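You operate a simulated robot arm through the tools that you are given. There is no shell and no other tool.

You are at the controls of a simulated robot arm. One attempt, no reset.

TASK
Test the tall base's interlocks: key on, open and shut the test door, press the stop, key off.
Fine: in that order; door and stop each trip the machine once; no hand under the lens; the stop stays in.

Only the result counts: the job must be done as asked and must still hold three seconds after the hand-in. Knocking over, shifting, dropping, spilling or breaking anything else fails it.

THE ROBOT
A 7-joint arm with a two-finger parallel gripper, fixed in place. Base frame: the origin is on the floor under the middle of its stand, x ahead of it, y to its left, z up. Units: m, rad, N and s.
With the tool pointing down near the work surface it reaches from about 0.22 to 0.68 m from the base axis. Its first joint turns from -1.152 to 1.152 rad. Payload 2.4 kg.
The TCP is the grasp point between the finger pads, 0.03 m short of the fingertips. In the tool frame z runs along the fingers and y along their closing line. Largest opening 0.094 m; finger width 0.028, thickness 0.01; the body of the gripper, 0.05 by 0.096 m, starts 0.055 m behind the TCP.
Orientation is that of the tool frame in the base frame, as [roll, pitch, yaw] about the fixed x, y, z axes, in that order (R = Rz(yaw) Ry(pitch) Rx(roll)). With the fingers straight down and closing along the base's y, the tool's x points along the base's -x, its y along +y and its z along -z.

THE INTERFACE
- The arm moves only by the tool drive_tool. Its argument "series" is one flat list of numbers, 7 for each row, row after row: the opening in per cent of the stroke, from 0 (shut) to 100 (fully open), then the shift along the base's x, y, z in cm, then the turn, a rotation vector about the base's x, y, z in rad. In form: [gripper, x, y, z, ax, ay, az, gripper, x, y, z, ax, ay, az, ...]. A call has 1 to 20 rows; each row shifts and turns the commanded pose from where the row before left it. Rows are played at 5 a second. More than 0.05 m and 0.15 rad between two rows, or a gripper value outside its range, and nothing of the call is played. Where a pose cannot be reached the arm comes as near as it can. A force on the tool above 40 N (or 10 N above the force at the start of the call, whichever is more), or a blocked arm, ends the call early, and 0.2 s more pass. The fingers move at their own pace (about 0.153 m/s each) and stop on an object; they squeeze with about 37 N. The grip force told is the motor's: it shows also when the fingers shut on nothing. Time passes only in rows, and 0.2 s behind the last, so rows that do not move let the fingers close. It gives the time, the measured TCP pose, the force on the tool (base axes), the opening and the grip force at its end, in the units of the frame above (readings bear some noise), with the torque about the TCP (base axes, N m) and any sound that the robot's microphone picked up.
- Cameras (640 x 400 px; columns grow to the right, rows downward): "scene" is fixed at [0.0489, 0.4867, 1.4848]; the picture's right is [-0.65, -0.76, 0.00], its down [-0.28, 0.24, -0.93] and it looks along [0.70, -0.61, -0.37] (base axes); focal length 313 px, centre (320, 200). "wrist" rides on the gripper at [0.076, 0.014, -0.102] in the tool frame; the picture's right is [-0.18, 0.98, 0.00], its down [-0.75, -0.14, -0.64] and it looks along [-0.63, -0.12, 0.77] (tool axes); focal length 243 px, centre (320, 200). There is no depth. A picture from a camera that has moved, and an enlarged one, comes with that camera's place and axes in the base frame and with its lens. The place of the scene camera against the robot may be out by one fixed shift of up to 0.025 m in any direction.
- snapshot(camera): a new picture of that camera. It takes no simulated time.
- enlarge(camera, box): a new picture of the part [left, top, right, bottom] of that camera's present view, enlarged. It takes no simulated time.
- finish_job(): hands the job in; it is judged then, once.

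Nothing tells you positions but the pictures and the camera data. Unless the task says otherwise, let go and move clear before handing in.

The tools are called after "Call:" as a command line: name --argument value ..., lists and objects as JSON in quotes. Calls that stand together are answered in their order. drive_tool: Moves the arm, as the interface text tells. Its arguments: {"type":"object","properties":{"series":{"type":"array"}},"required":["series"]} The other tools are called the same way: snapshot (camera) takes a picture; enlarge (camera, box) takes an enlarged picture of a part of a camera's view; finish_job () hands the job in.

At the start:

```text
time: 0.0
tcp_pos: [0.328, 0.1427, 1.3078]
tool_rot: [3.14, -0.001, 3.141]
wrist_force: [0.5, 0.7, 0.0]
moment: [0.02, 0.0, 0.01]
gripper_width: 0.094
grasp_force: 0.0
```

scene: 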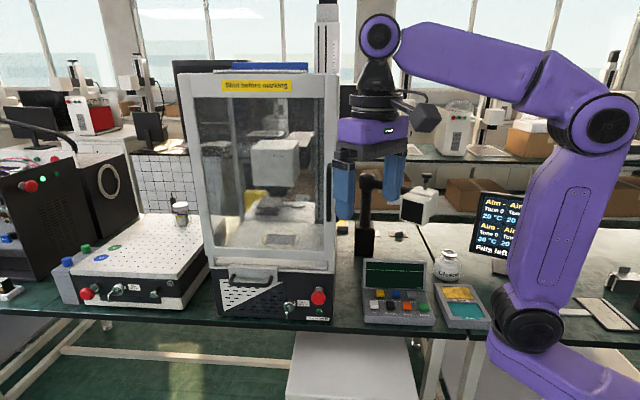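
wrist: 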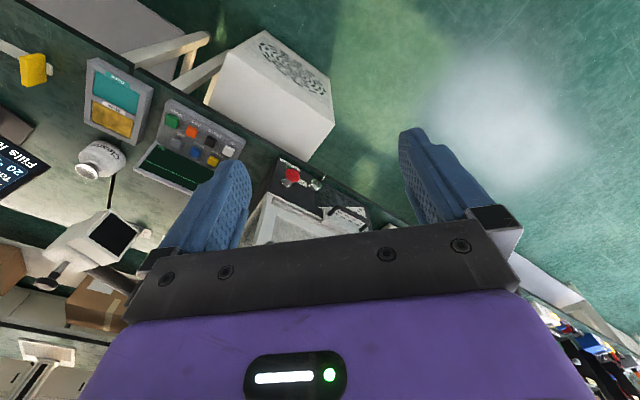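

I see a tall enclosed machine (with a glass door, a key and a red stop on its front base) and a lower machine to its left. I'll look closer before moving.

Call:
enlarge --camera "scene" --box '[180, 230, 350, 336]'

Call:
enlarge --camera "scene" --box '[170, 60, 350, 172]'

Call:
enlarge --camera "scene" --box '[40, 190, 220, 312]'

Call:
enlarge --camera "scene" --box '[340, 160, 500, 340]'

Call:
enlarge --camera "wrist" --box '[220, 140, 420, 265]'

```text
3.76 times, centred on (265, 283) of scene
camera zoom: at [0.0489, 0.4867, 1.4848], right [-0.65, -0.76, 0.0], down [-0.28, 0.24, -0.93], along [0.7, -0.61, -0.37], focal length 1178 px, centre (527, -112)
```

zoom: 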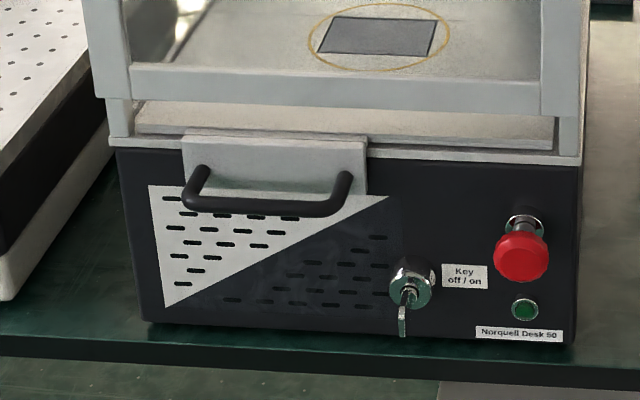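

```text
3.56 times, centred on (260, 116) of scene
camera zoom: at [0.0489, 0.4867, 1.4848], right [-0.65, -0.76, 0.0], down [-0.28, 0.24, -0.93], along [0.7, -0.61, -0.37], focal length 1113 px, centre (533, 499)
```

zoom: 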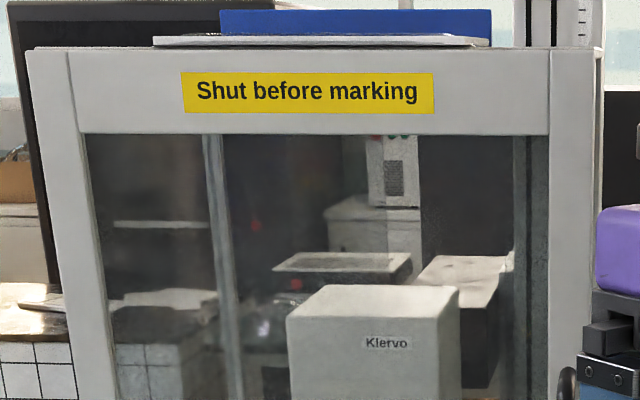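

```text
3.28 times, centred on (130, 251) of scene
camera zoom: at [0.0489, 0.4867, 1.4848], right [-0.65, -0.76, 0.0], down [-0.28, 0.24, -0.93], along [0.7, -0.61, -0.37], focal length 1026 px, centre (943, 33)
```

zoom: 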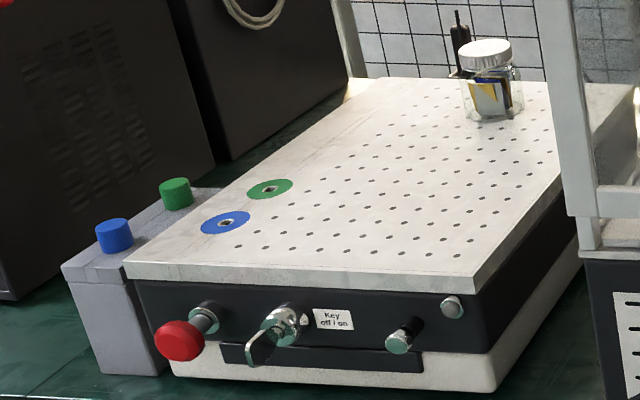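

```text
2.22 times, centred on (420, 250) of scene
camera zoom: at [0.0489, 0.4867, 1.4848], right [-0.65, -0.76, 0.0], down [-0.28, 0.24, -0.93], along [0.7, -0.61, -0.37], focal length 696 px, centre (98, 89)
```

zoom: 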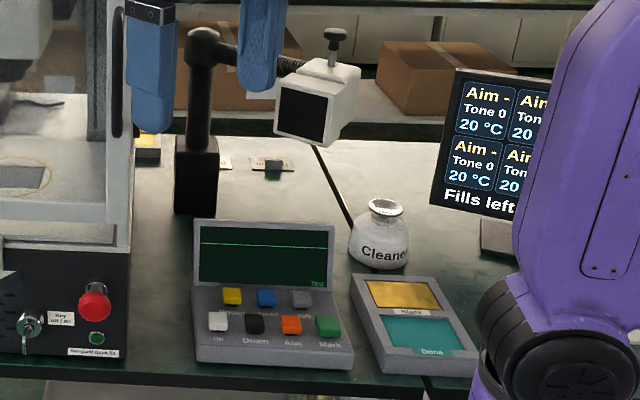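

```text
3.20 times, centred on (320, 202) of wrist
camera zoom: at [0.2525, 0.1559, 1.4107], right [0.18, 0.98, 0.0], down [0.75, -0.14, 0.64], along [0.63, -0.12, -0.77], focal length 776 px, centre (320, 192)
```

zoom: 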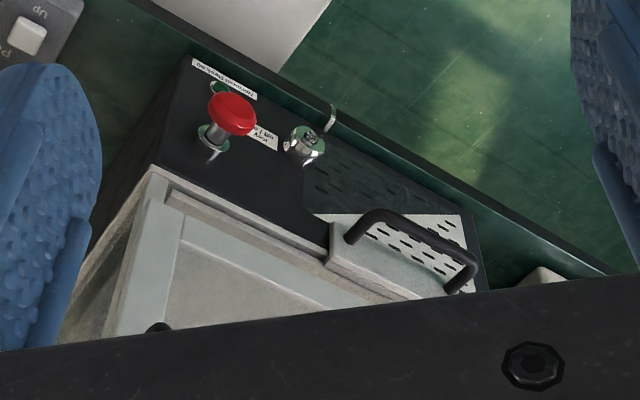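

I'll look closer at the console, screen and the machine's panel for lamps and labels.

Call:
enlarge --camera "scene" --box '[355, 255, 445, 330]'

Call:
enlarge --camera "scene" --box '[270, 270, 345, 325]'

Call:
enlarge --camera "scene" --box '[465, 180, 525, 265]'

Call:
enlarge --camera "scene" --box '[210, 120, 345, 250]'

Call:
enlarge --camera "wrist" --box '[260, 155, 340, 205]'

Call:
enlarge --camera "scene" --box '[0, 130, 110, 310]'

```text
5.33 times, centred on (400, 292) of scene
camera zoom: at [0.0489, 0.4867, 1.4848], right [-0.65, -0.76, 0.0], down [-0.28, 0.24, -0.93], along [0.7, -0.61, -0.37], focal length 1670 px, centre (-107, -293)
```

zoom: 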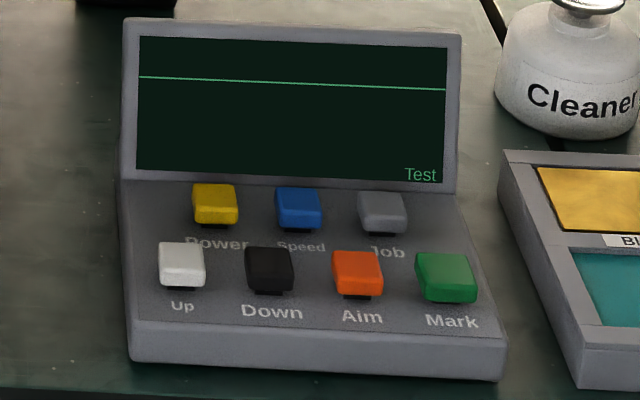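

```text
7.27 times, centred on (308, 298) of scene
camera zoom: at [0.0489, 0.4867, 1.4848], right [-0.65, -0.76, 0.0], down [-0.28, 0.24, -0.93], along [0.7, -0.61, -0.37], focal length 2276 px, centre (411, -509)
```

zoom: 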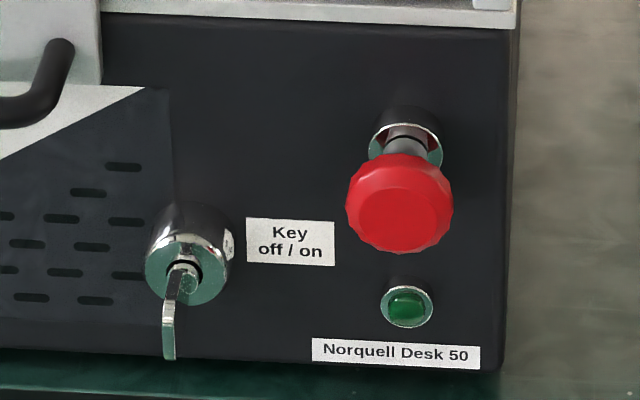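

```text
4.71 times, centred on (495, 222) of scene
camera zoom: at [0.0489, 0.4867, 1.4848], right [-0.65, -0.76, 0.0], down [-0.28, 0.24, -0.93], along [0.7, -0.61, -0.37], focal length 1473 px, centre (-504, 94)
```

zoom: 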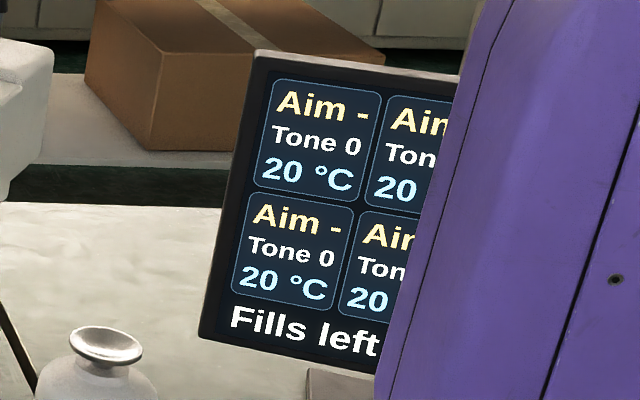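

```text
3.08 times, centred on (278, 185) of scene
camera zoom: at [0.0489, 0.4867, 1.4848], right [-0.65, -0.76, 0.0], down [-0.28, 0.24, -0.93], along [0.7, -0.61, -0.37], focal length 963 px, centre (451, 246)
```

zoom: 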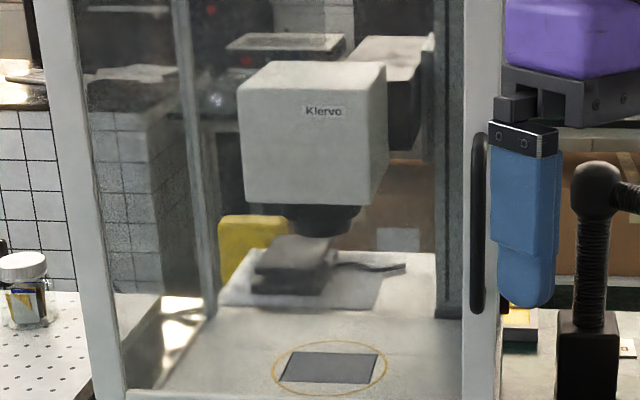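

```text
8.00 times, centred on (300, 180) of wrist
camera zoom: at [0.2525, 0.1559, 1.4107], right [0.18, 0.98, 0.0], down [0.75, -0.14, 0.64], along [0.63, -0.12, -0.77], focal length 1941 px, centre (480, 360)
```

zoom: 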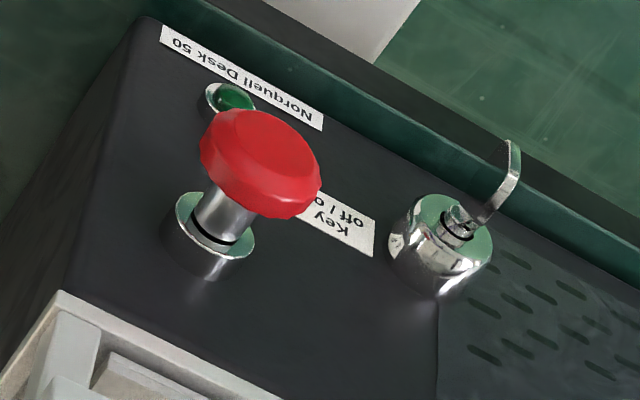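

```text
2.22 times, centred on (55, 220) of scene
camera zoom: at [0.0489, 0.4867, 1.4848], right [-0.65, -0.76, 0.0], down [-0.28, 0.24, -0.93], along [0.7, -0.61, -0.37], focal length 696 px, centre (909, 156)
```

zoom: 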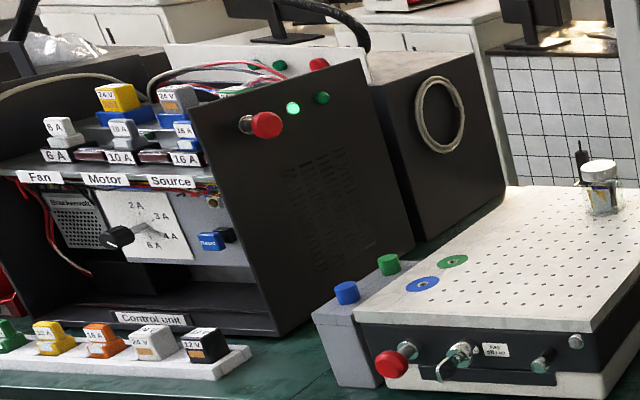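

The tall machine's stop looks to be near (0.605, 0.01, 0.88) with the front facing roughly (-0.68, +0.73). I'll move the wrist camera to a spot in front of the panel, well clear, to get a better look.

Call:
drive_tool --series '[100, 2, 2, 0, 0, 0, -0.137, 100, 2, 2, -1, 0, 0, -0.137, 100, 2, 2, -1, 0, 0, -0.137, 100, 2, 2, -1, 0, 0, -0.137, 100, 2, 2, -1, 0, 0, -0.137, 100, 2, 2, -1, 0, 0, -0.137, 100, 0, 1, -3, -0.089, -0.083, 0, 100, 0, 1, -3, -0.089, -0.083, 0, 100, 0, 0, -3, -0.089, -0.083, 0, 100, 0, 0, -3, -0.089, -0.083, 0, 100, 0, 0, -3, -0.089, -0.083, 0]'

Call:
snapshot --camera "wrist"

Call:
snapshot --camera "scene"

```text
time: 2.4
tcp_pos: [0.4493, 0.2824, 1.1067]
tool_rot: [3.137, 0.611, 2.318]
wrist_force: [0.0, 0.4, -0.4]
moment: [0.0, 0.01, 0.02]
gripper_width: 0.0939
grasp_force: 0.1
```

```text
taken
camera wrist: at [0.3769, 0.3804, 1.1478], right [0.82, 0.56, 0.11], down [0.06, -0.28, 0.96], along [0.57, -0.78, -0.27], focal length 243 px, centre (320, 200)
```

wrist: 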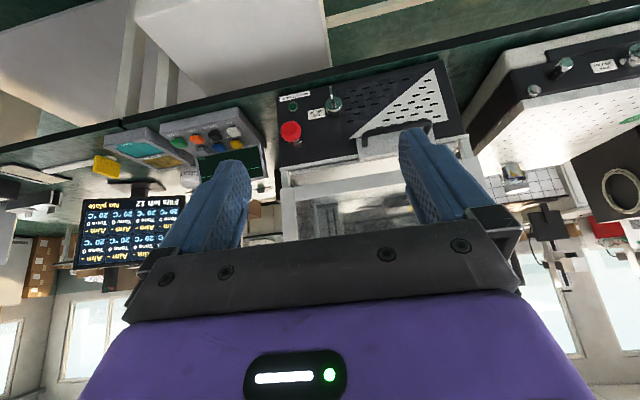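

```text
taken
```

scene: 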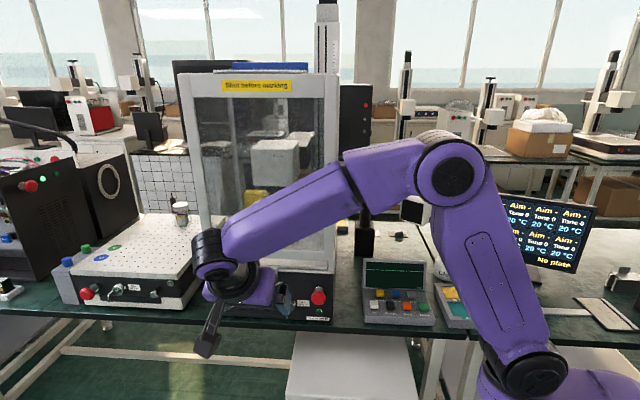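

The pose is good. The machine panel is visible from in front; I'll enlarge details.

Call:
enlarge --camera "wrist" --box '[260, 60, 480, 200]'

Call:
enlarge --camera "wrist" --box '[270, 80, 360, 150]'

Call:
enlarge --camera "wrist" --box '[340, 100, 440, 180]'

Call:
enlarge --camera "wrist" --box '[60, 190, 200, 280]'

Call:
enlarge --camera "scene" --box '[490, 180, 600, 280]'

Call:
enlarge --camera "scene" --box '[170, 60, 350, 180]'

```text
2.86 times, centred on (370, 130) of wrist
camera zoom: at [0.3769, 0.3804, 1.1478], right [0.82, 0.56, 0.11], down [0.06, -0.28, 0.96], along [0.57, -0.78, -0.27], focal length 693 px, centre (177, 400)
```

zoom: 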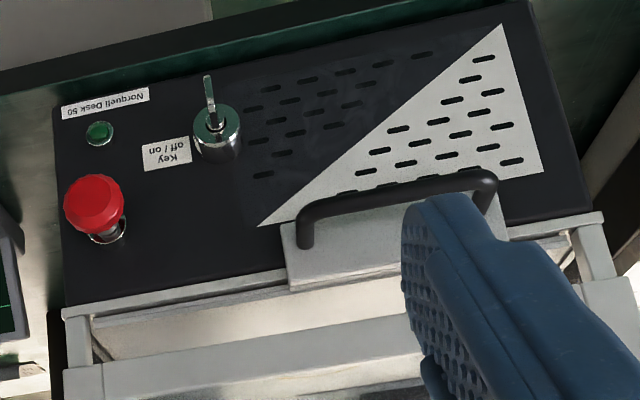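

```text
5.71 times, centred on (315, 115) of wrist
camera zoom: at [0.3769, 0.3804, 1.1478], right [0.82, 0.56, 0.11], down [0.06, -0.28, 0.96], along [0.57, -0.78, -0.27], focal length 1386 px, centre (349, 686)
```

zoom: 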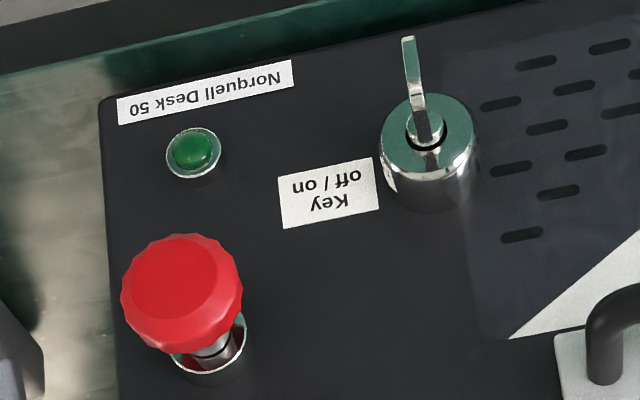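

```text
5.00 times, centred on (390, 140) of wrist
camera zoom: at [0.3769, 0.3804, 1.1478], right [0.82, 0.56, 0.11], down [0.06, -0.28, 0.96], along [0.57, -0.78, -0.27], focal length 1213 px, centre (-30, 500)
```

zoom: 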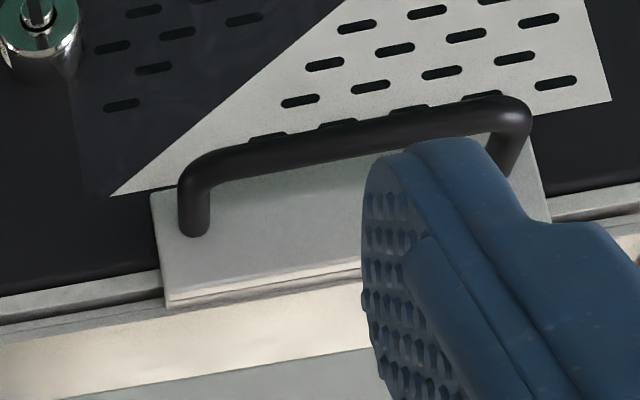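

```text
4.44 times, centred on (130, 235) of wrist
camera zoom: at [0.3769, 0.3804, 1.1478], right [0.82, 0.56, 0.11], down [0.06, -0.28, 0.96], along [0.57, -0.78, -0.27], focal length 1078 px, centre (1164, 44)
```

zoom: 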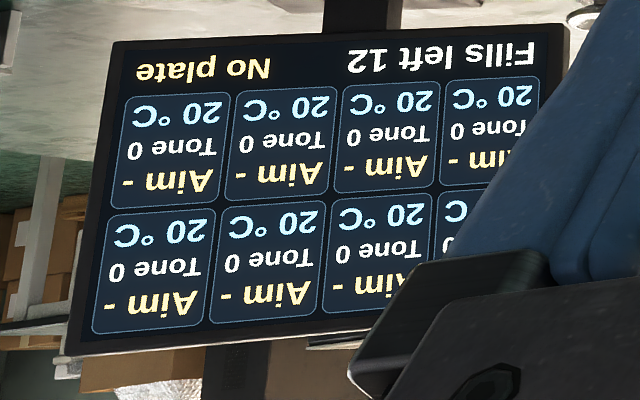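

```text
4.00 times, centred on (545, 230) of scene
camera zoom: at [0.0489, 0.4867, 1.4848], right [-0.65, -0.76, 0.0], down [-0.28, 0.24, -0.93], along [0.7, -0.61, -0.37], focal length 1252 px, centre (-580, 80)
```

zoom: 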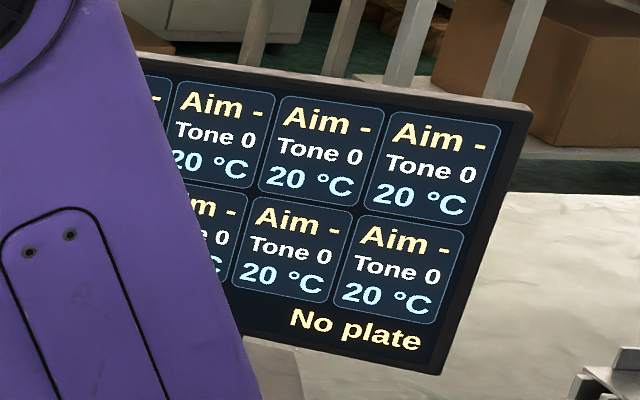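

```text
3.33 times, centred on (260, 120) of scene
camera zoom: at [0.0489, 0.4867, 1.4848], right [-0.65, -0.76, 0.0], down [-0.28, 0.24, -0.93], along [0.7, -0.61, -0.37], focal length 1043 px, centre (520, 467)
```

zoom: 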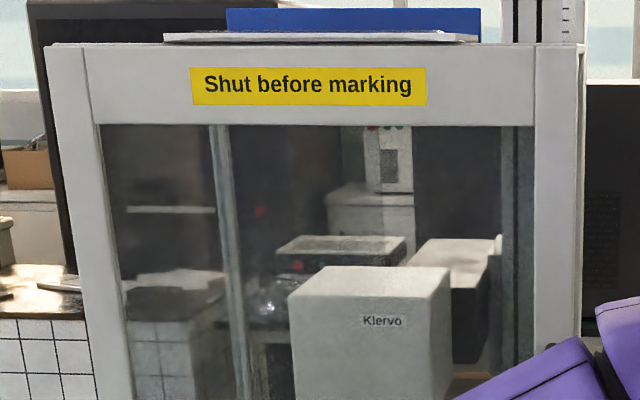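

The lift-door handle and panel are clear, but I want to understand how the door moves and what the black vertical bar on the enclosure's right edge is. I'll view it from the right side.

Call:
drive_tool --series '[100, -2, -4, 3, 0, 0, 0.14, 100, -2, -4, 3, 0, 0, 0.14, 100, -2, -4, 3, 0, 0, 0.14, 100, -2, -4, 3, 0, 0, 0.14, 100, -2, -4, 3, 0, 0, 0.14]'

Call:
snapshot --camera "wrist"

Call:
snapshot --camera "scene"

```text
refused: row 1 steps farther than a row can; nothing moved
```

```text
taken
camera wrist: at [0.3769, 0.3804, 1.1478], right [0.82, 0.56, 0.11], down [0.06, -0.28, 0.96], along [0.57, -0.78, -0.27], focal length 243 px, centre (320, 200)
```

wrist: 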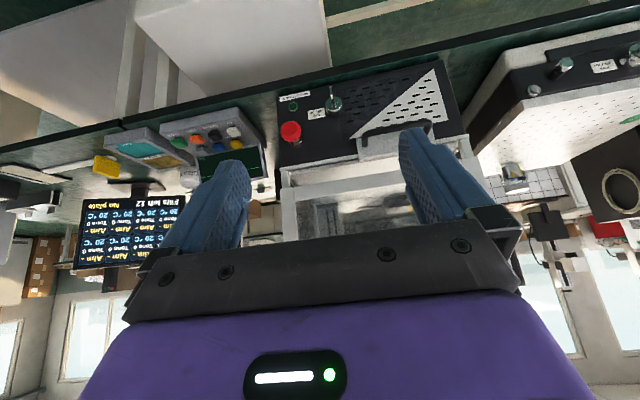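

```text
taken
```

scene: 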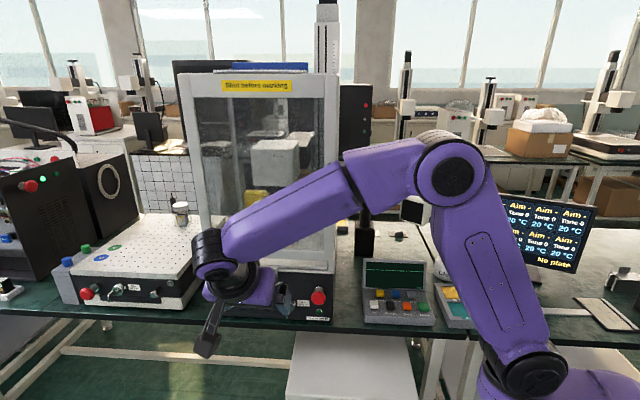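

The row step was slightly above 5 cm, so I'll use smaller steps for the same move.

Call:
drive_tool --series '[100, -1.5, -3.5, 2.5, 0, 0, 0.14, 100, -1.5, -3.5, 2.5, 0, 0, 0.14, 100, -1.5, -3.5, 2.5, 0, 0, 0.14, 100, -1.5, -3.5, 2.5, 0, 0, 0.14, 100, -1.5, -3.5, 2.5, 0, 0, 0.14, 100, -1.5, -3.5, 0, 0, 0, 0.14]'

Call:
snapshot --camera "wrist"

Call:
snapshot --camera "scene"

```text
time: 3.8
tcp_pos: [0.3598, 0.0727, 1.2319]
tool_rot: [3.139, 0.611, -3.125]
wrist_force: [-0.6, 0.5, -0.1]
moment: [-0.01, -0.02, -0.01]
gripper_width: 0.0939
grasp_force: 0.0
```

```text
taken
camera wrist: at [0.2372, 0.0837, 1.2731], right [0.13, 0.99, 0.11], down [0.25, -0.14, 0.96], along [0.96, -0.1, -0.27], focal length 243 px, centre (320, 200)
```

wrist: 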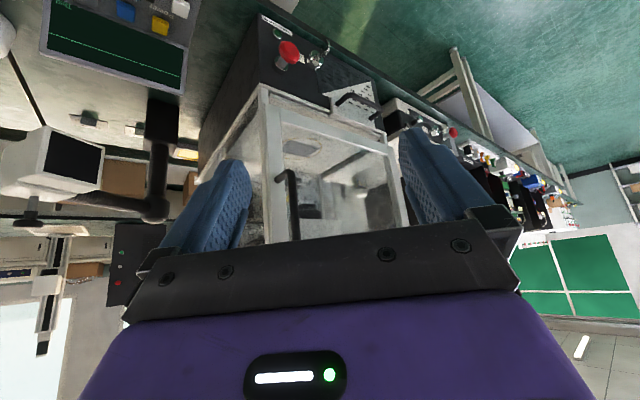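

```text
taken
```

scene: 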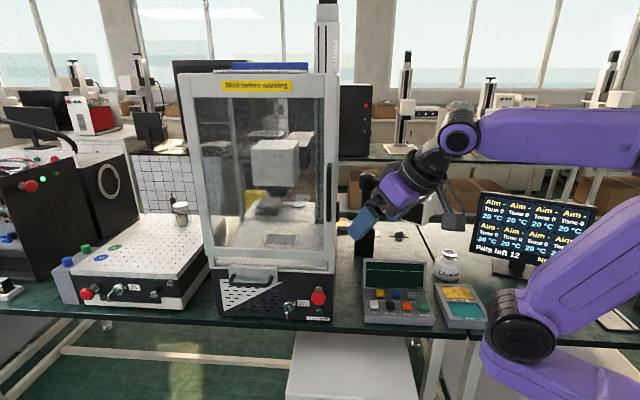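

Call:
enlarge --camera "wrist" --box '[190, 60, 430, 250]'

Call:
enlarge --camera "wrist" --box '[250, 150, 400, 250]'

Call:
enlarge --camera "scene" --box '[290, 130, 360, 290]'

Call:
enlarge --camera "wrist" --box '[300, 70, 420, 150]'

```text
2.11 times, centred on (310, 155) of wrist
camera zoom: at [0.2372, 0.0837, 1.2731], right [0.13, 0.99, 0.11], down [0.25, -0.14, 0.96], along [0.96, -0.1, -0.27], focal length 511 px, centre (341, 295)
```

zoom: 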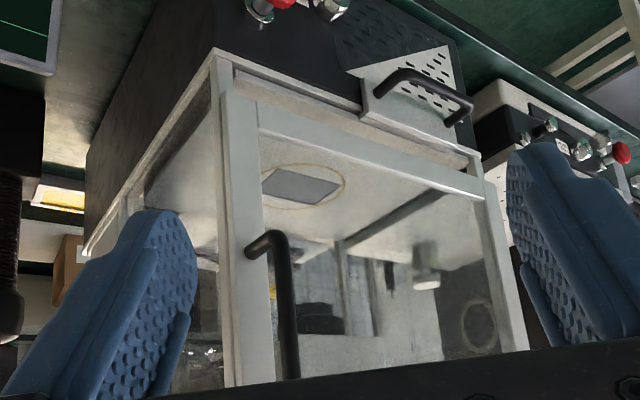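

```text
4.00 times, centred on (325, 200) of wrist
camera zoom: at [0.2372, 0.0837, 1.2731], right [0.13, 0.99, 0.11], down [0.25, -0.14, 0.96], along [0.96, -0.1, -0.27], focal length 970 px, centre (300, 200)
```

zoom: 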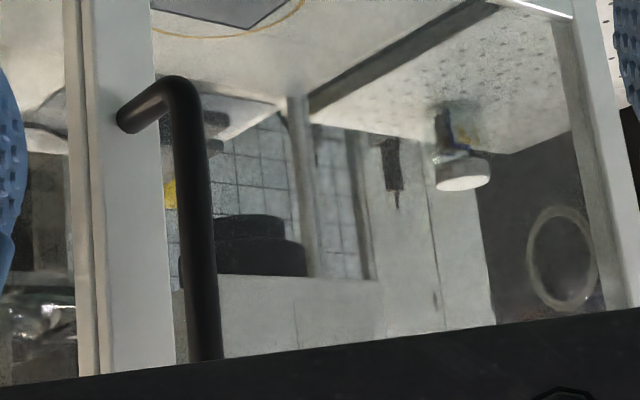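

```text
2.50 times, centred on (325, 210) of scene
camera zoom: at [0.0488, 0.4867, 1.4848], right [-0.65, -0.76, 0.0], down [-0.28, 0.24, -0.93], along [0.7, -0.61, -0.37], focal length 783 px, centre (308, 175)
```

zoom: 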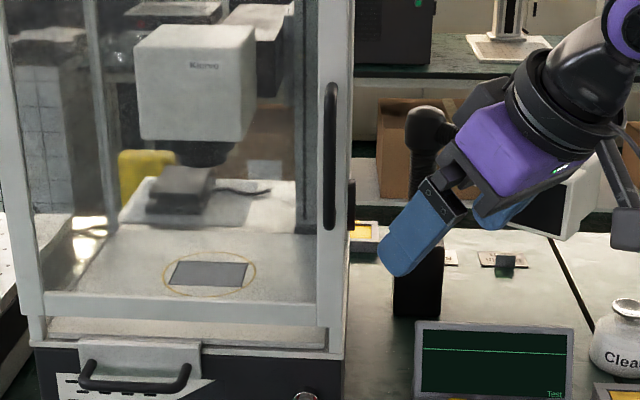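

```text
5.00 times, centred on (360, 110) of wrist
camera zoom: at [0.2372, 0.0837, 1.2731], right [0.13, 0.99, 0.11], down [0.25, -0.14, 0.96], along [0.96, -0.1, -0.27], focal length 1213 px, centre (120, 650)
```

zoom: 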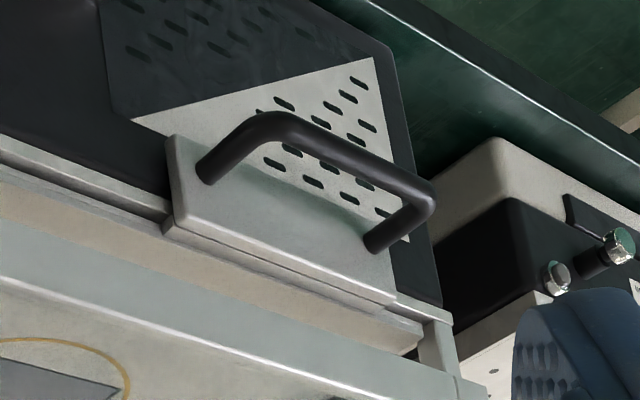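

There is a large glazed front door with a vertical black handle on its right stile, plus a bow-handled plate at the base (maybe a tray or drawer). I need to see the right side and hinge side better before deciding which is the "test door".

Call:
drive_tool --series '[100, 1, -4, 0, 0, -0.14, 0, 100, 0, -4, 0, 0, -0.14, 0, 100, 0, -4, 0, 0, -0.14, 0, 100, 0, -4, 0, 0, 0, 0, 100, 0, -4, 0, 0, 0, 0]'

Call:
snapshot --camera "wrist"

Call:
snapshot --camera "scene"

```text
time: 5.0
tcp_pos: [0.3694, -0.1277, 1.2331]
tool_rot: [-3.13, 1.029, -3.114]
wrist_force: [-0.6, -0.2, -0.3]
moment: [-0.03, 0.01, -0.01]
gripper_width: 0.0941
grasp_force: 0.0
```

```text
taken
camera wrist: at [0.2419, -0.1171, 1.2212], right [0.08, 0.99, 0.15], down [-0.16, -0.14, 0.98], along [0.98, -0.1, 0.15], focal length 243 px, centre (320, 200)
```

wrist: 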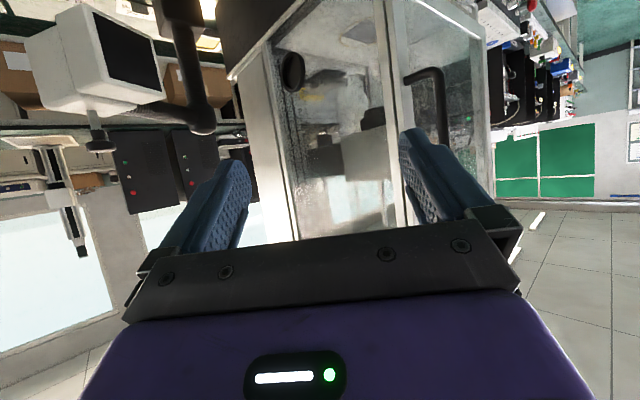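

```text
taken
```

scene: 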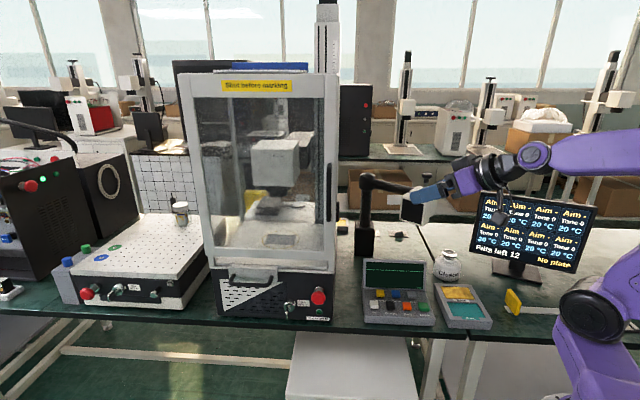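

Call:
enlarge --camera "wrist" --box '[220, 0, 500, 200]'

Call:
enlarge --camera "wrist" --box '[270, 40, 410, 140]'

Call:
enlarge --camera "scene" --box '[160, 50, 360, 330]'

```text
2.00 times, centred on (360, 100) of wrist
camera zoom: at [0.2419, -0.1171, 1.2212], right [0.08, 0.99, 0.15], down [-0.16, -0.14, 0.98], along [0.98, -0.1, 0.15], focal length 485 px, centre (240, 400)
```

zoom: 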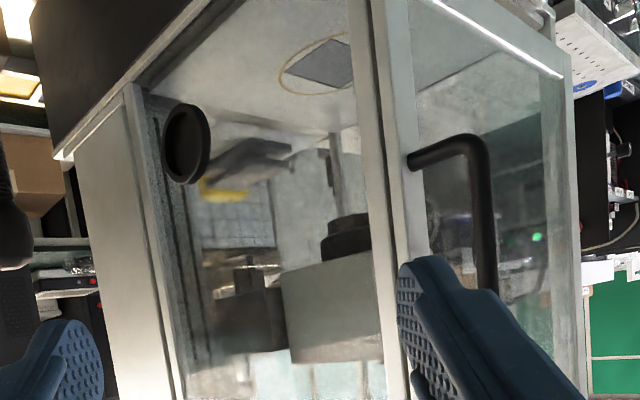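

```text
4.00 times, centred on (340, 90) of wrist
camera zoom: at [0.2419, -0.1171, 1.2212], right [0.08, 0.99, 0.15], down [-0.16, -0.14, 0.98], along [0.98, -0.1, 0.15], focal length 970 px, centre (240, 640)
```

zoom: 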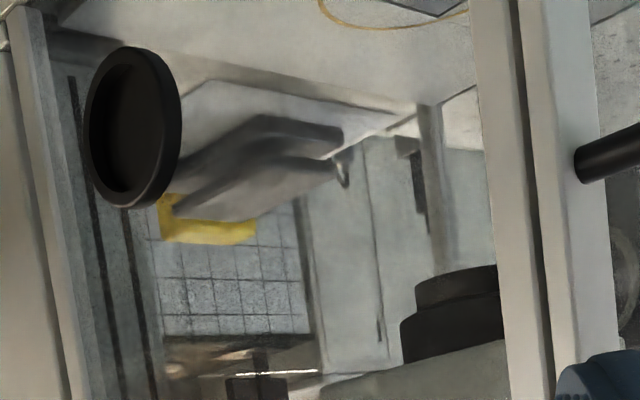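

```text
1.43 times, centred on (260, 190) of scene
camera zoom: at [0.0488, 0.4867, 1.4848], right [-0.65, -0.76, 0.0], down [-0.28, 0.24, -0.93], along [0.7, -0.61, -0.37], focal length 447 px, centre (406, 214)
```

zoom: 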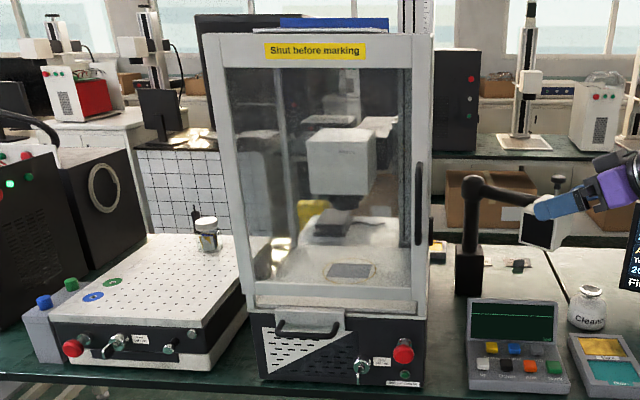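

The front is a hinged glazed door with a vertical handle on the right at about (0.56, 0.01, z 1.13–1.28), hinged on the left. The bow-handled plate below looks like a tray, and the key hub is near (0.66, 0.07, 0.833) with the blade vertical. I'll swing round in front of the key with the tool horizontal to inspect it.

Call:
drive_tool --series '[100, 0, 4, 0, 0, 0, -0.1355, 100, 0, 4, 0, 0, 0, -0.1355, 100, 0, 4, 0, 0, 0, -0.1355, 100, 0, 4, 0, 0, 0, -0.1355, 100, 0, 4, 0, 0, 0, -0.1355, 100, 0, 4, 0, 0, 0, -0.1355, 100, 2, 4, 0, 0, 0, 0, 100, 2, 4, 0, 0, 0, 0, 100, 2, 1.5, -4, -0.0957, -0.0957, 0, 100, 2, 1.5, -4, -0.0957, -0.0957, 0, 100, 2, 1.5, -4, -0.0957, -0.0957, 0, 100, 2, 1.5, -4, -0.0957, -0.0957, 0, 60, 0, 0, -4.4, 0, 0, 0, 60, 0, 0, -4.4, 0, 0, 0, 60, 0, 0, -4.4, 0, 0, 0, 60, 0, 0, -4.4, 0, 0, 0, 60, 0, 0, -4.4, 0, 0, 0]'

Call:
snapshot --camera "wrist"

Call:
snapshot --camera "scene"

```text
time: 8.6
tcp_pos: [0.4893, 0.2514, 0.852]
tool_rot: [2.272, 1.569, 1.477]
wrist_force: [0.1, -0.4, -0.8]
moment: [-0.04, 0.02, -0.03]
gripper_width: 0.0564
grasp_force: 0.0
```

```text
taken
camera wrist: at [0.4271, 0.3356, 0.7768], right [0.7, 0.69, 0.19], down [-0.55, 0.36, 0.75], along [0.45, -0.63, 0.63], focal length 243 px, centre (320, 200)
```

wrist: 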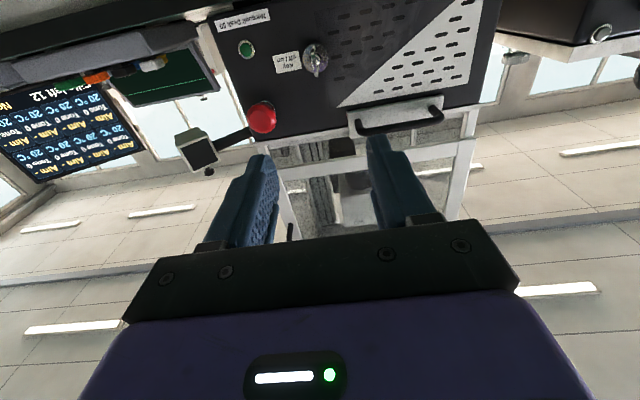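

```text
taken
```

scene: 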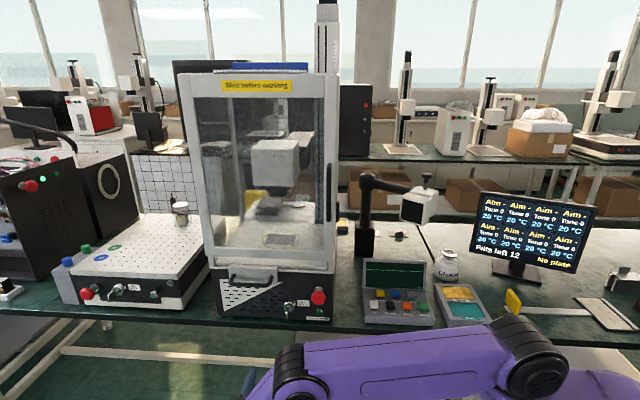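

The tool is horizontal and square to the panel now. I'll take close-ups of the key and panel.

Call:
enlarge --camera "wrist" --box '[200, 0, 500, 190]'

Call:
enlarge --camera "wrist" --box '[270, 30, 350, 90]'

Call:
enlarge --camera "wrist" --box '[230, 90, 310, 150]'

Call:
enlarge --camera "scene" --box '[270, 270, 345, 325]'

Call:
enlarge --camera "wrist" --box '[340, 80, 480, 160]'

```text
2.11 times, centred on (350, 95) of wrist
camera zoom: at [0.4271, 0.3356, 0.7768], right [0.7, 0.69, 0.19], down [-0.55, 0.36, 0.75], along [0.45, -0.63, 0.63], focal length 511 px, centre (257, 421)
```

zoom: 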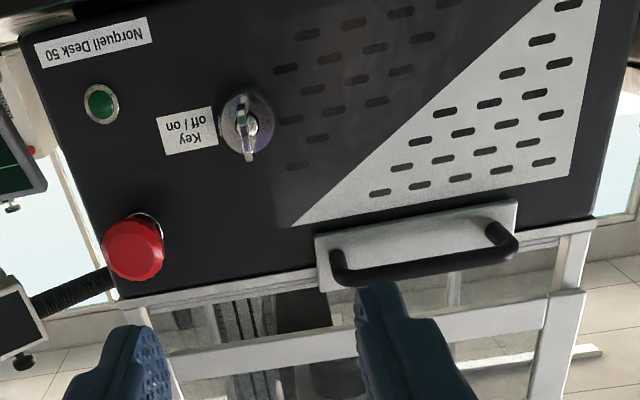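

```text
6.67 times, centred on (310, 60) of wrist
camera zoom: at [0.4271, 0.3356, 0.7768], right [0.7, 0.69, 0.19], down [-0.55, 0.36, 0.75], along [0.45, -0.63, 0.63], focal length 1618 px, centre (387, 1133)
```

zoom: 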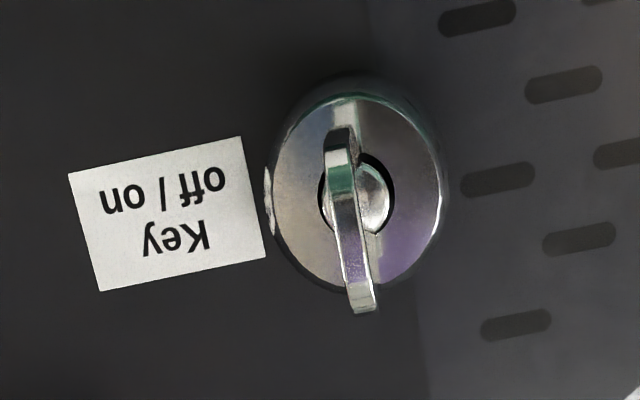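

```text
6.67 times, centred on (270, 120) of wrist
camera zoom: at [0.4271, 0.3356, 0.7768], right [0.7, 0.69, 0.19], down [-0.55, 0.36, 0.75], along [0.45, -0.63, 0.63], focal length 1618 px, centre (653, 733)
```

zoom: 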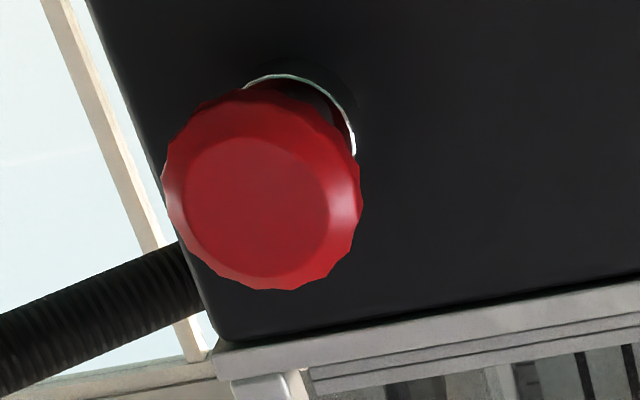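

```text
7.27 times, centred on (308, 298) of scene
camera zoom: at [0.0489, 0.4867, 1.4848], right [-0.65, -0.76, 0.0], down [-0.28, 0.24, -0.93], along [0.7, -0.61, -0.37], focal length 2276 px, centre (411, -509)
```

zoom: 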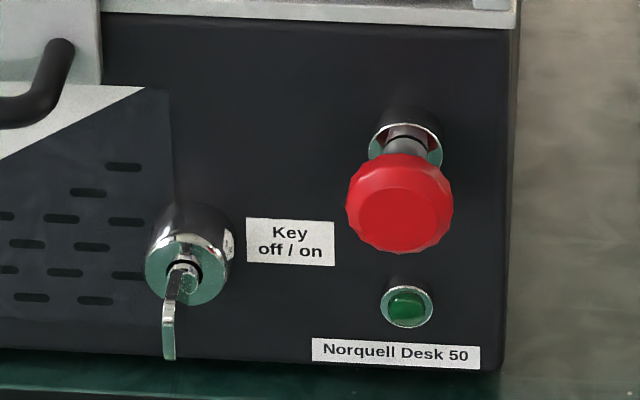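

```text
4.57 times, centred on (410, 120) of wrist
camera zoom: at [0.4271, 0.3356, 0.7768], right [0.7, 0.69, 0.19], down [-0.55, 0.36, 0.75], along [0.45, -0.63, 0.63], focal length 1109 px, centre (-91, 566)
```

zoom: 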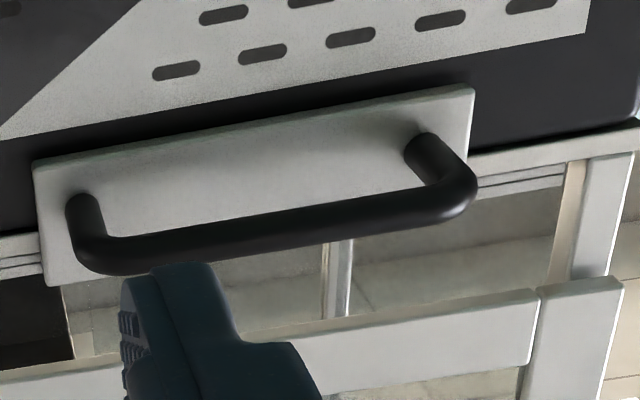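

The key is a flat upright bow, about 3 cm tall, sticking 3 cm out of its hub at about (0.662, 0.071, 0.834); the lamp under the stop is dark. I'll approach to just short of the key with fingers on either side of the blade and check.

Call:
drive_tool --series '[40, 2.78, -2.95, -0.43, 0, 0, 0, 40, 2.78, -2.95, -0.43, 0, 0, 0, 40, 2.78, -2.95, -0.43, 0, 0, 0, 40, 2.78, -2.95, -0.43, 0, 0, 0, 40, 0, 0, 0, 0, 0, 0]'

Call:
snapshot --camera "wrist"

Call:
snapshot --camera "scene"

Call:
enlarge --camera "scene" --box '[250, 250, 350, 330]'

```text
time: 9.8
tcp_pos: [0.6004, 0.1338, 0.8347]
tool_rot: [-3.01, 1.57, 2.474]
wrist_force: [0.5, 0.1, -1.1]
moment: [0.0, -0.02, 0.0]
gripper_width: 0.0376
grasp_force: 0.0
```

```text
taken
camera wrist: at [0.5391, 0.2167, 0.7603], right [0.7, 0.69, 0.18], down [-0.55, 0.36, 0.75], along [0.45, -0.63, 0.63], focal length 243 px, centre (320, 200)
```

wrist: 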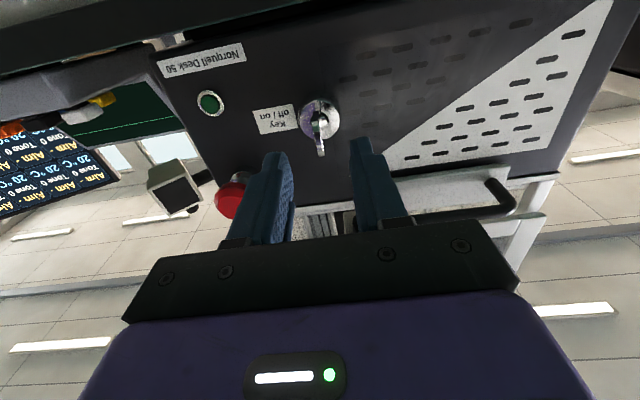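

```text
taken
```

scene: 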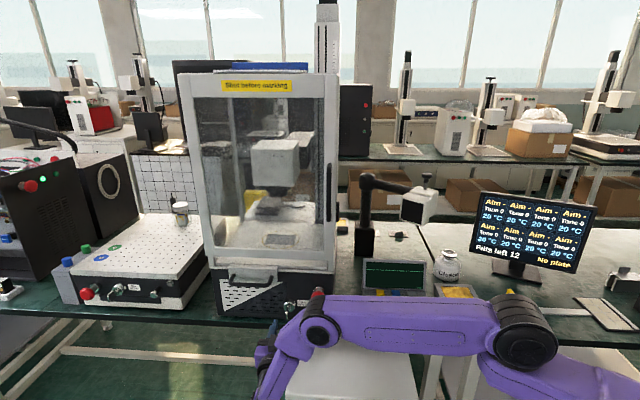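

```text
5.00 times, centred on (300, 290) of scene
camera zoom: at [0.0489, 0.4867, 1.4848], right [-0.65, -0.76, 0.0], down [-0.28, 0.24, -0.93], along [0.7, -0.61, -0.37], focal length 1565 px, centre (420, -250)
```

zoom: 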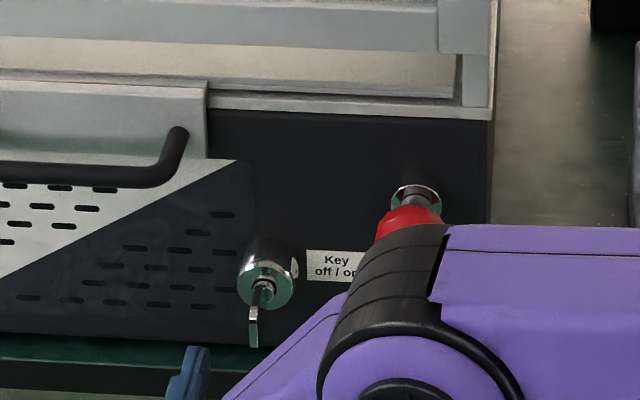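

Call:
enlarge --camera "wrist" --box '[240, 80, 420, 200]'

```text
3.33 times, centred on (330, 140) of wrist
camera zoom: at [0.5391, 0.2167, 0.7603], right [0.7, 0.69, 0.18], down [-0.55, 0.36, 0.75], along [0.45, -0.63, 0.63], focal length 809 px, centre (287, 400)
```

zoom: 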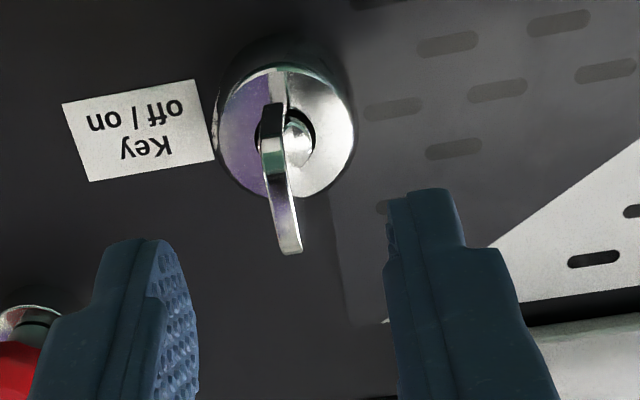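

The blade sits centred between the fingers. I'll advance about 5.4 cm so the pads straddle the key, then close.

Call:
drive_tool --series '[40, 1.3, -1.3, 0, 0, 0, 0, 40, 1.3, -1.3, 0, 0, 0, 0, 40, 1.2, -1.2, 0, 0, 0, 0, 40, 0, 0, 0, 0, 0, 0]'

Call:
enlarge --camera "wrist" --box '[240, 80, 420, 200]'

Call:
enlarge --camera "scene" --box '[250, 250, 350, 330]'

```text
time: 10.8
tcp_pos: [0.6381, 0.0956, 0.8356]
tool_rot: [-2.849, 1.569, 2.638]
wrist_force: [1.0, -0.3, -0.2]
moment: [0.0, -0.03, -0.01]
gripper_width: 0.0377
grasp_force: 0.0
```

```text
3.33 times, centred on (330, 140) of wrist
camera zoom: at [0.5772, 0.1785, 0.7598], right [0.7, 0.69, 0.18], down [-0.55, 0.36, 0.75], along [0.45, -0.63, 0.63], focal length 809 px, centre (287, 400)
```

zoom: 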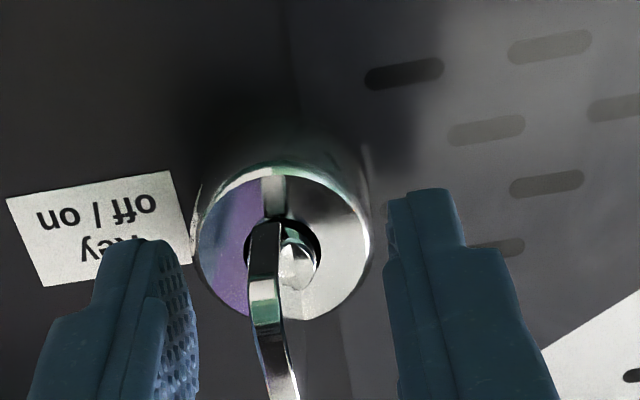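

```text
5.00 times, centred on (300, 290) of scene
camera zoom: at [0.0489, 0.4867, 1.4848], right [-0.65, -0.76, 0.0], down [-0.28, 0.24, -0.93], along [0.7, -0.61, -0.37], focal length 1565 px, centre (420, -250)
```

zoom: 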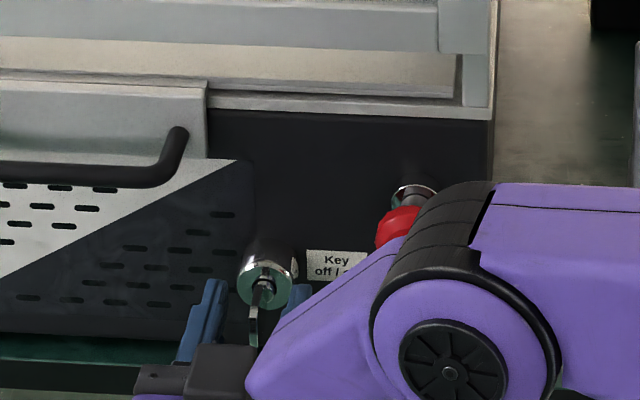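

Fingers straddle the blade without contact. Closing the grip on the key.

Call:
drive_tool --series '[12, 0, 0, 0, 0, 0, 0, 0, 0, 0, 0, 0, 0, 0, 0, 0, 0, 0, 0, 0, 0]'

Call:
enlarge --camera "wrist" --box '[240, 80, 420, 200]'

```text
time: 11.6
tcp_pos: [0.6371, 0.0947, 0.8349]
tool_rot: [-2.476, 1.57, 3.007]
wrist_force: [-8.2, -2.1, 1.9]
moment: [-0.08, -0.05, -0.16]
gripper_width: 0.0126
grasp_force: 44.7
```

```text
3.33 times, centred on (330, 140) of wrist
camera zoom: at [0.5768, 0.178, 0.7597], right [0.7, 0.69, 0.18], down [-0.55, 0.36, 0.75], along [0.45, -0.63, 0.63], focal length 809 px, centre (287, 400)
```

zoom: 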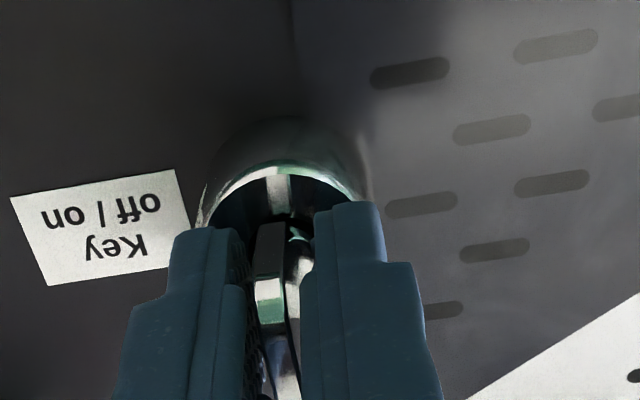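

The grip closed at 12.6 mm, so the tips caught the round key stub too. I'll back off about 9 mm to hold only the flat bow.

Call:
drive_tool --series '[30, 0, 0, 0, 0, 0, 0, 30, 0, 0, 0, 0, 0, 0, 30, -0.64, 0.64, 0, 0, 0, 0, 15, 0, 0, 0, 0, 0, 0, 0, 0, 0, 0, 0, 0, 0, 0, 0, 0, 0, 0, 0, 0]'

Call:
enlarge --camera "wrist" --box '[240, 80, 420, 200]'

```text
time: 13.0
tcp_pos: [0.6308, 0.1012, 0.8347]
tool_rot: [-1.985, 1.571, -2.784]
wrist_force: [-9.4, -4.5, 2.8]
moment: [0.01, -0.03, 0.82]
gripper_width: 0.0061
grasp_force: 40.0
```

```text
3.33 times, centred on (330, 140) of wrist
camera zoom: at [0.5699, 0.1847, 0.7596], right [0.7, 0.69, 0.18], down [-0.55, 0.36, 0.75], along [0.45, -0.63, 0.63], focal length 809 px, centre (287, 400)
```

zoom: 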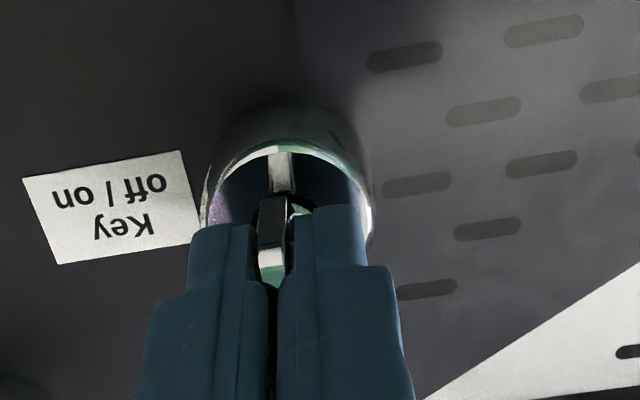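

Now it holds just the 6 mm bow, with a small side load. I'll relieve that with a 1 mm shift and slight yaw, then check the forces.

Call:
drive_tool --series '[0, -0.07, -0.07, 0, 0, 0, 0.01, 0, 0, 0, 0, 0, 0, 0]'

```text
time: 13.6
tcp_pos: [0.63, 0.1012, 0.8357]
tool_rot: [-2.945, 1.57, 2.55]
wrist_force: [-2.2, -1.7, -2.0]
moment: [-0.72, -0.7, 0.16]
gripper_width: 0.0058
grasp_force: 40.0
```

Side load is gone. I'll start turning the key clockwise (as seen from the front) by a first 0.4 rad.

Call:
drive_tool --series '[0, 0, 0, 0, 0.092, -0.092, 0, 0, 0, 0, 0, 0.092, -0.092, 0, 0, 0, 0, 0, 0.092, -0.092, 0]'

Call:
enlarge --camera "wrist" --box '[180, 40, 420, 200]'

Call:
enlarge --camera "scene" --box '[250, 250, 350, 330]'

```text
time: 14.4
tcp_pos: [0.63, 0.1011, 0.8353]
tool_rot: [1.574, 1.179, 0.786]
wrist_force: [-0.1, -0.7, -4.3]
moment: [-0.77, -0.76, -0.12]
gripper_width: 0.0058
grasp_force: 40.6
```

```text
2.50 times, centred on (300, 120) of wrist
camera zoom: at [0.5886, 0.2037, 0.771], right [0.59, 0.59, 0.55], down [-0.75, 0.16, 0.64], along [0.29, -0.79, 0.54], focal length 606 px, centre (370, 400)
```

zoom: 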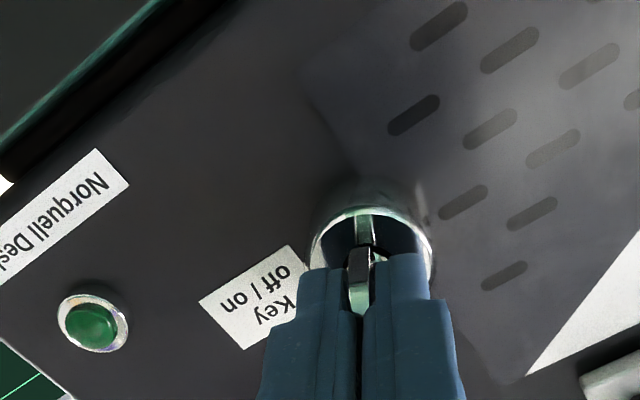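

```text
5.00 times, centred on (300, 290) of scene
camera zoom: at [0.0489, 0.4868, 1.4847], right [-0.65, -0.76, 0.0], down [-0.28, 0.24, -0.93], along [0.7, -0.61, -0.37], focal length 1565 px, centre (420, -250)
```

zoom: 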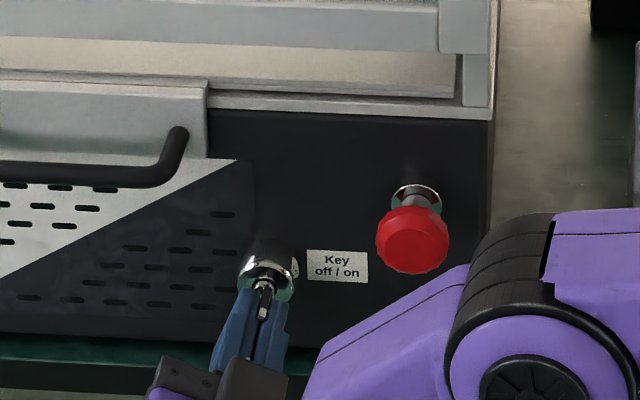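

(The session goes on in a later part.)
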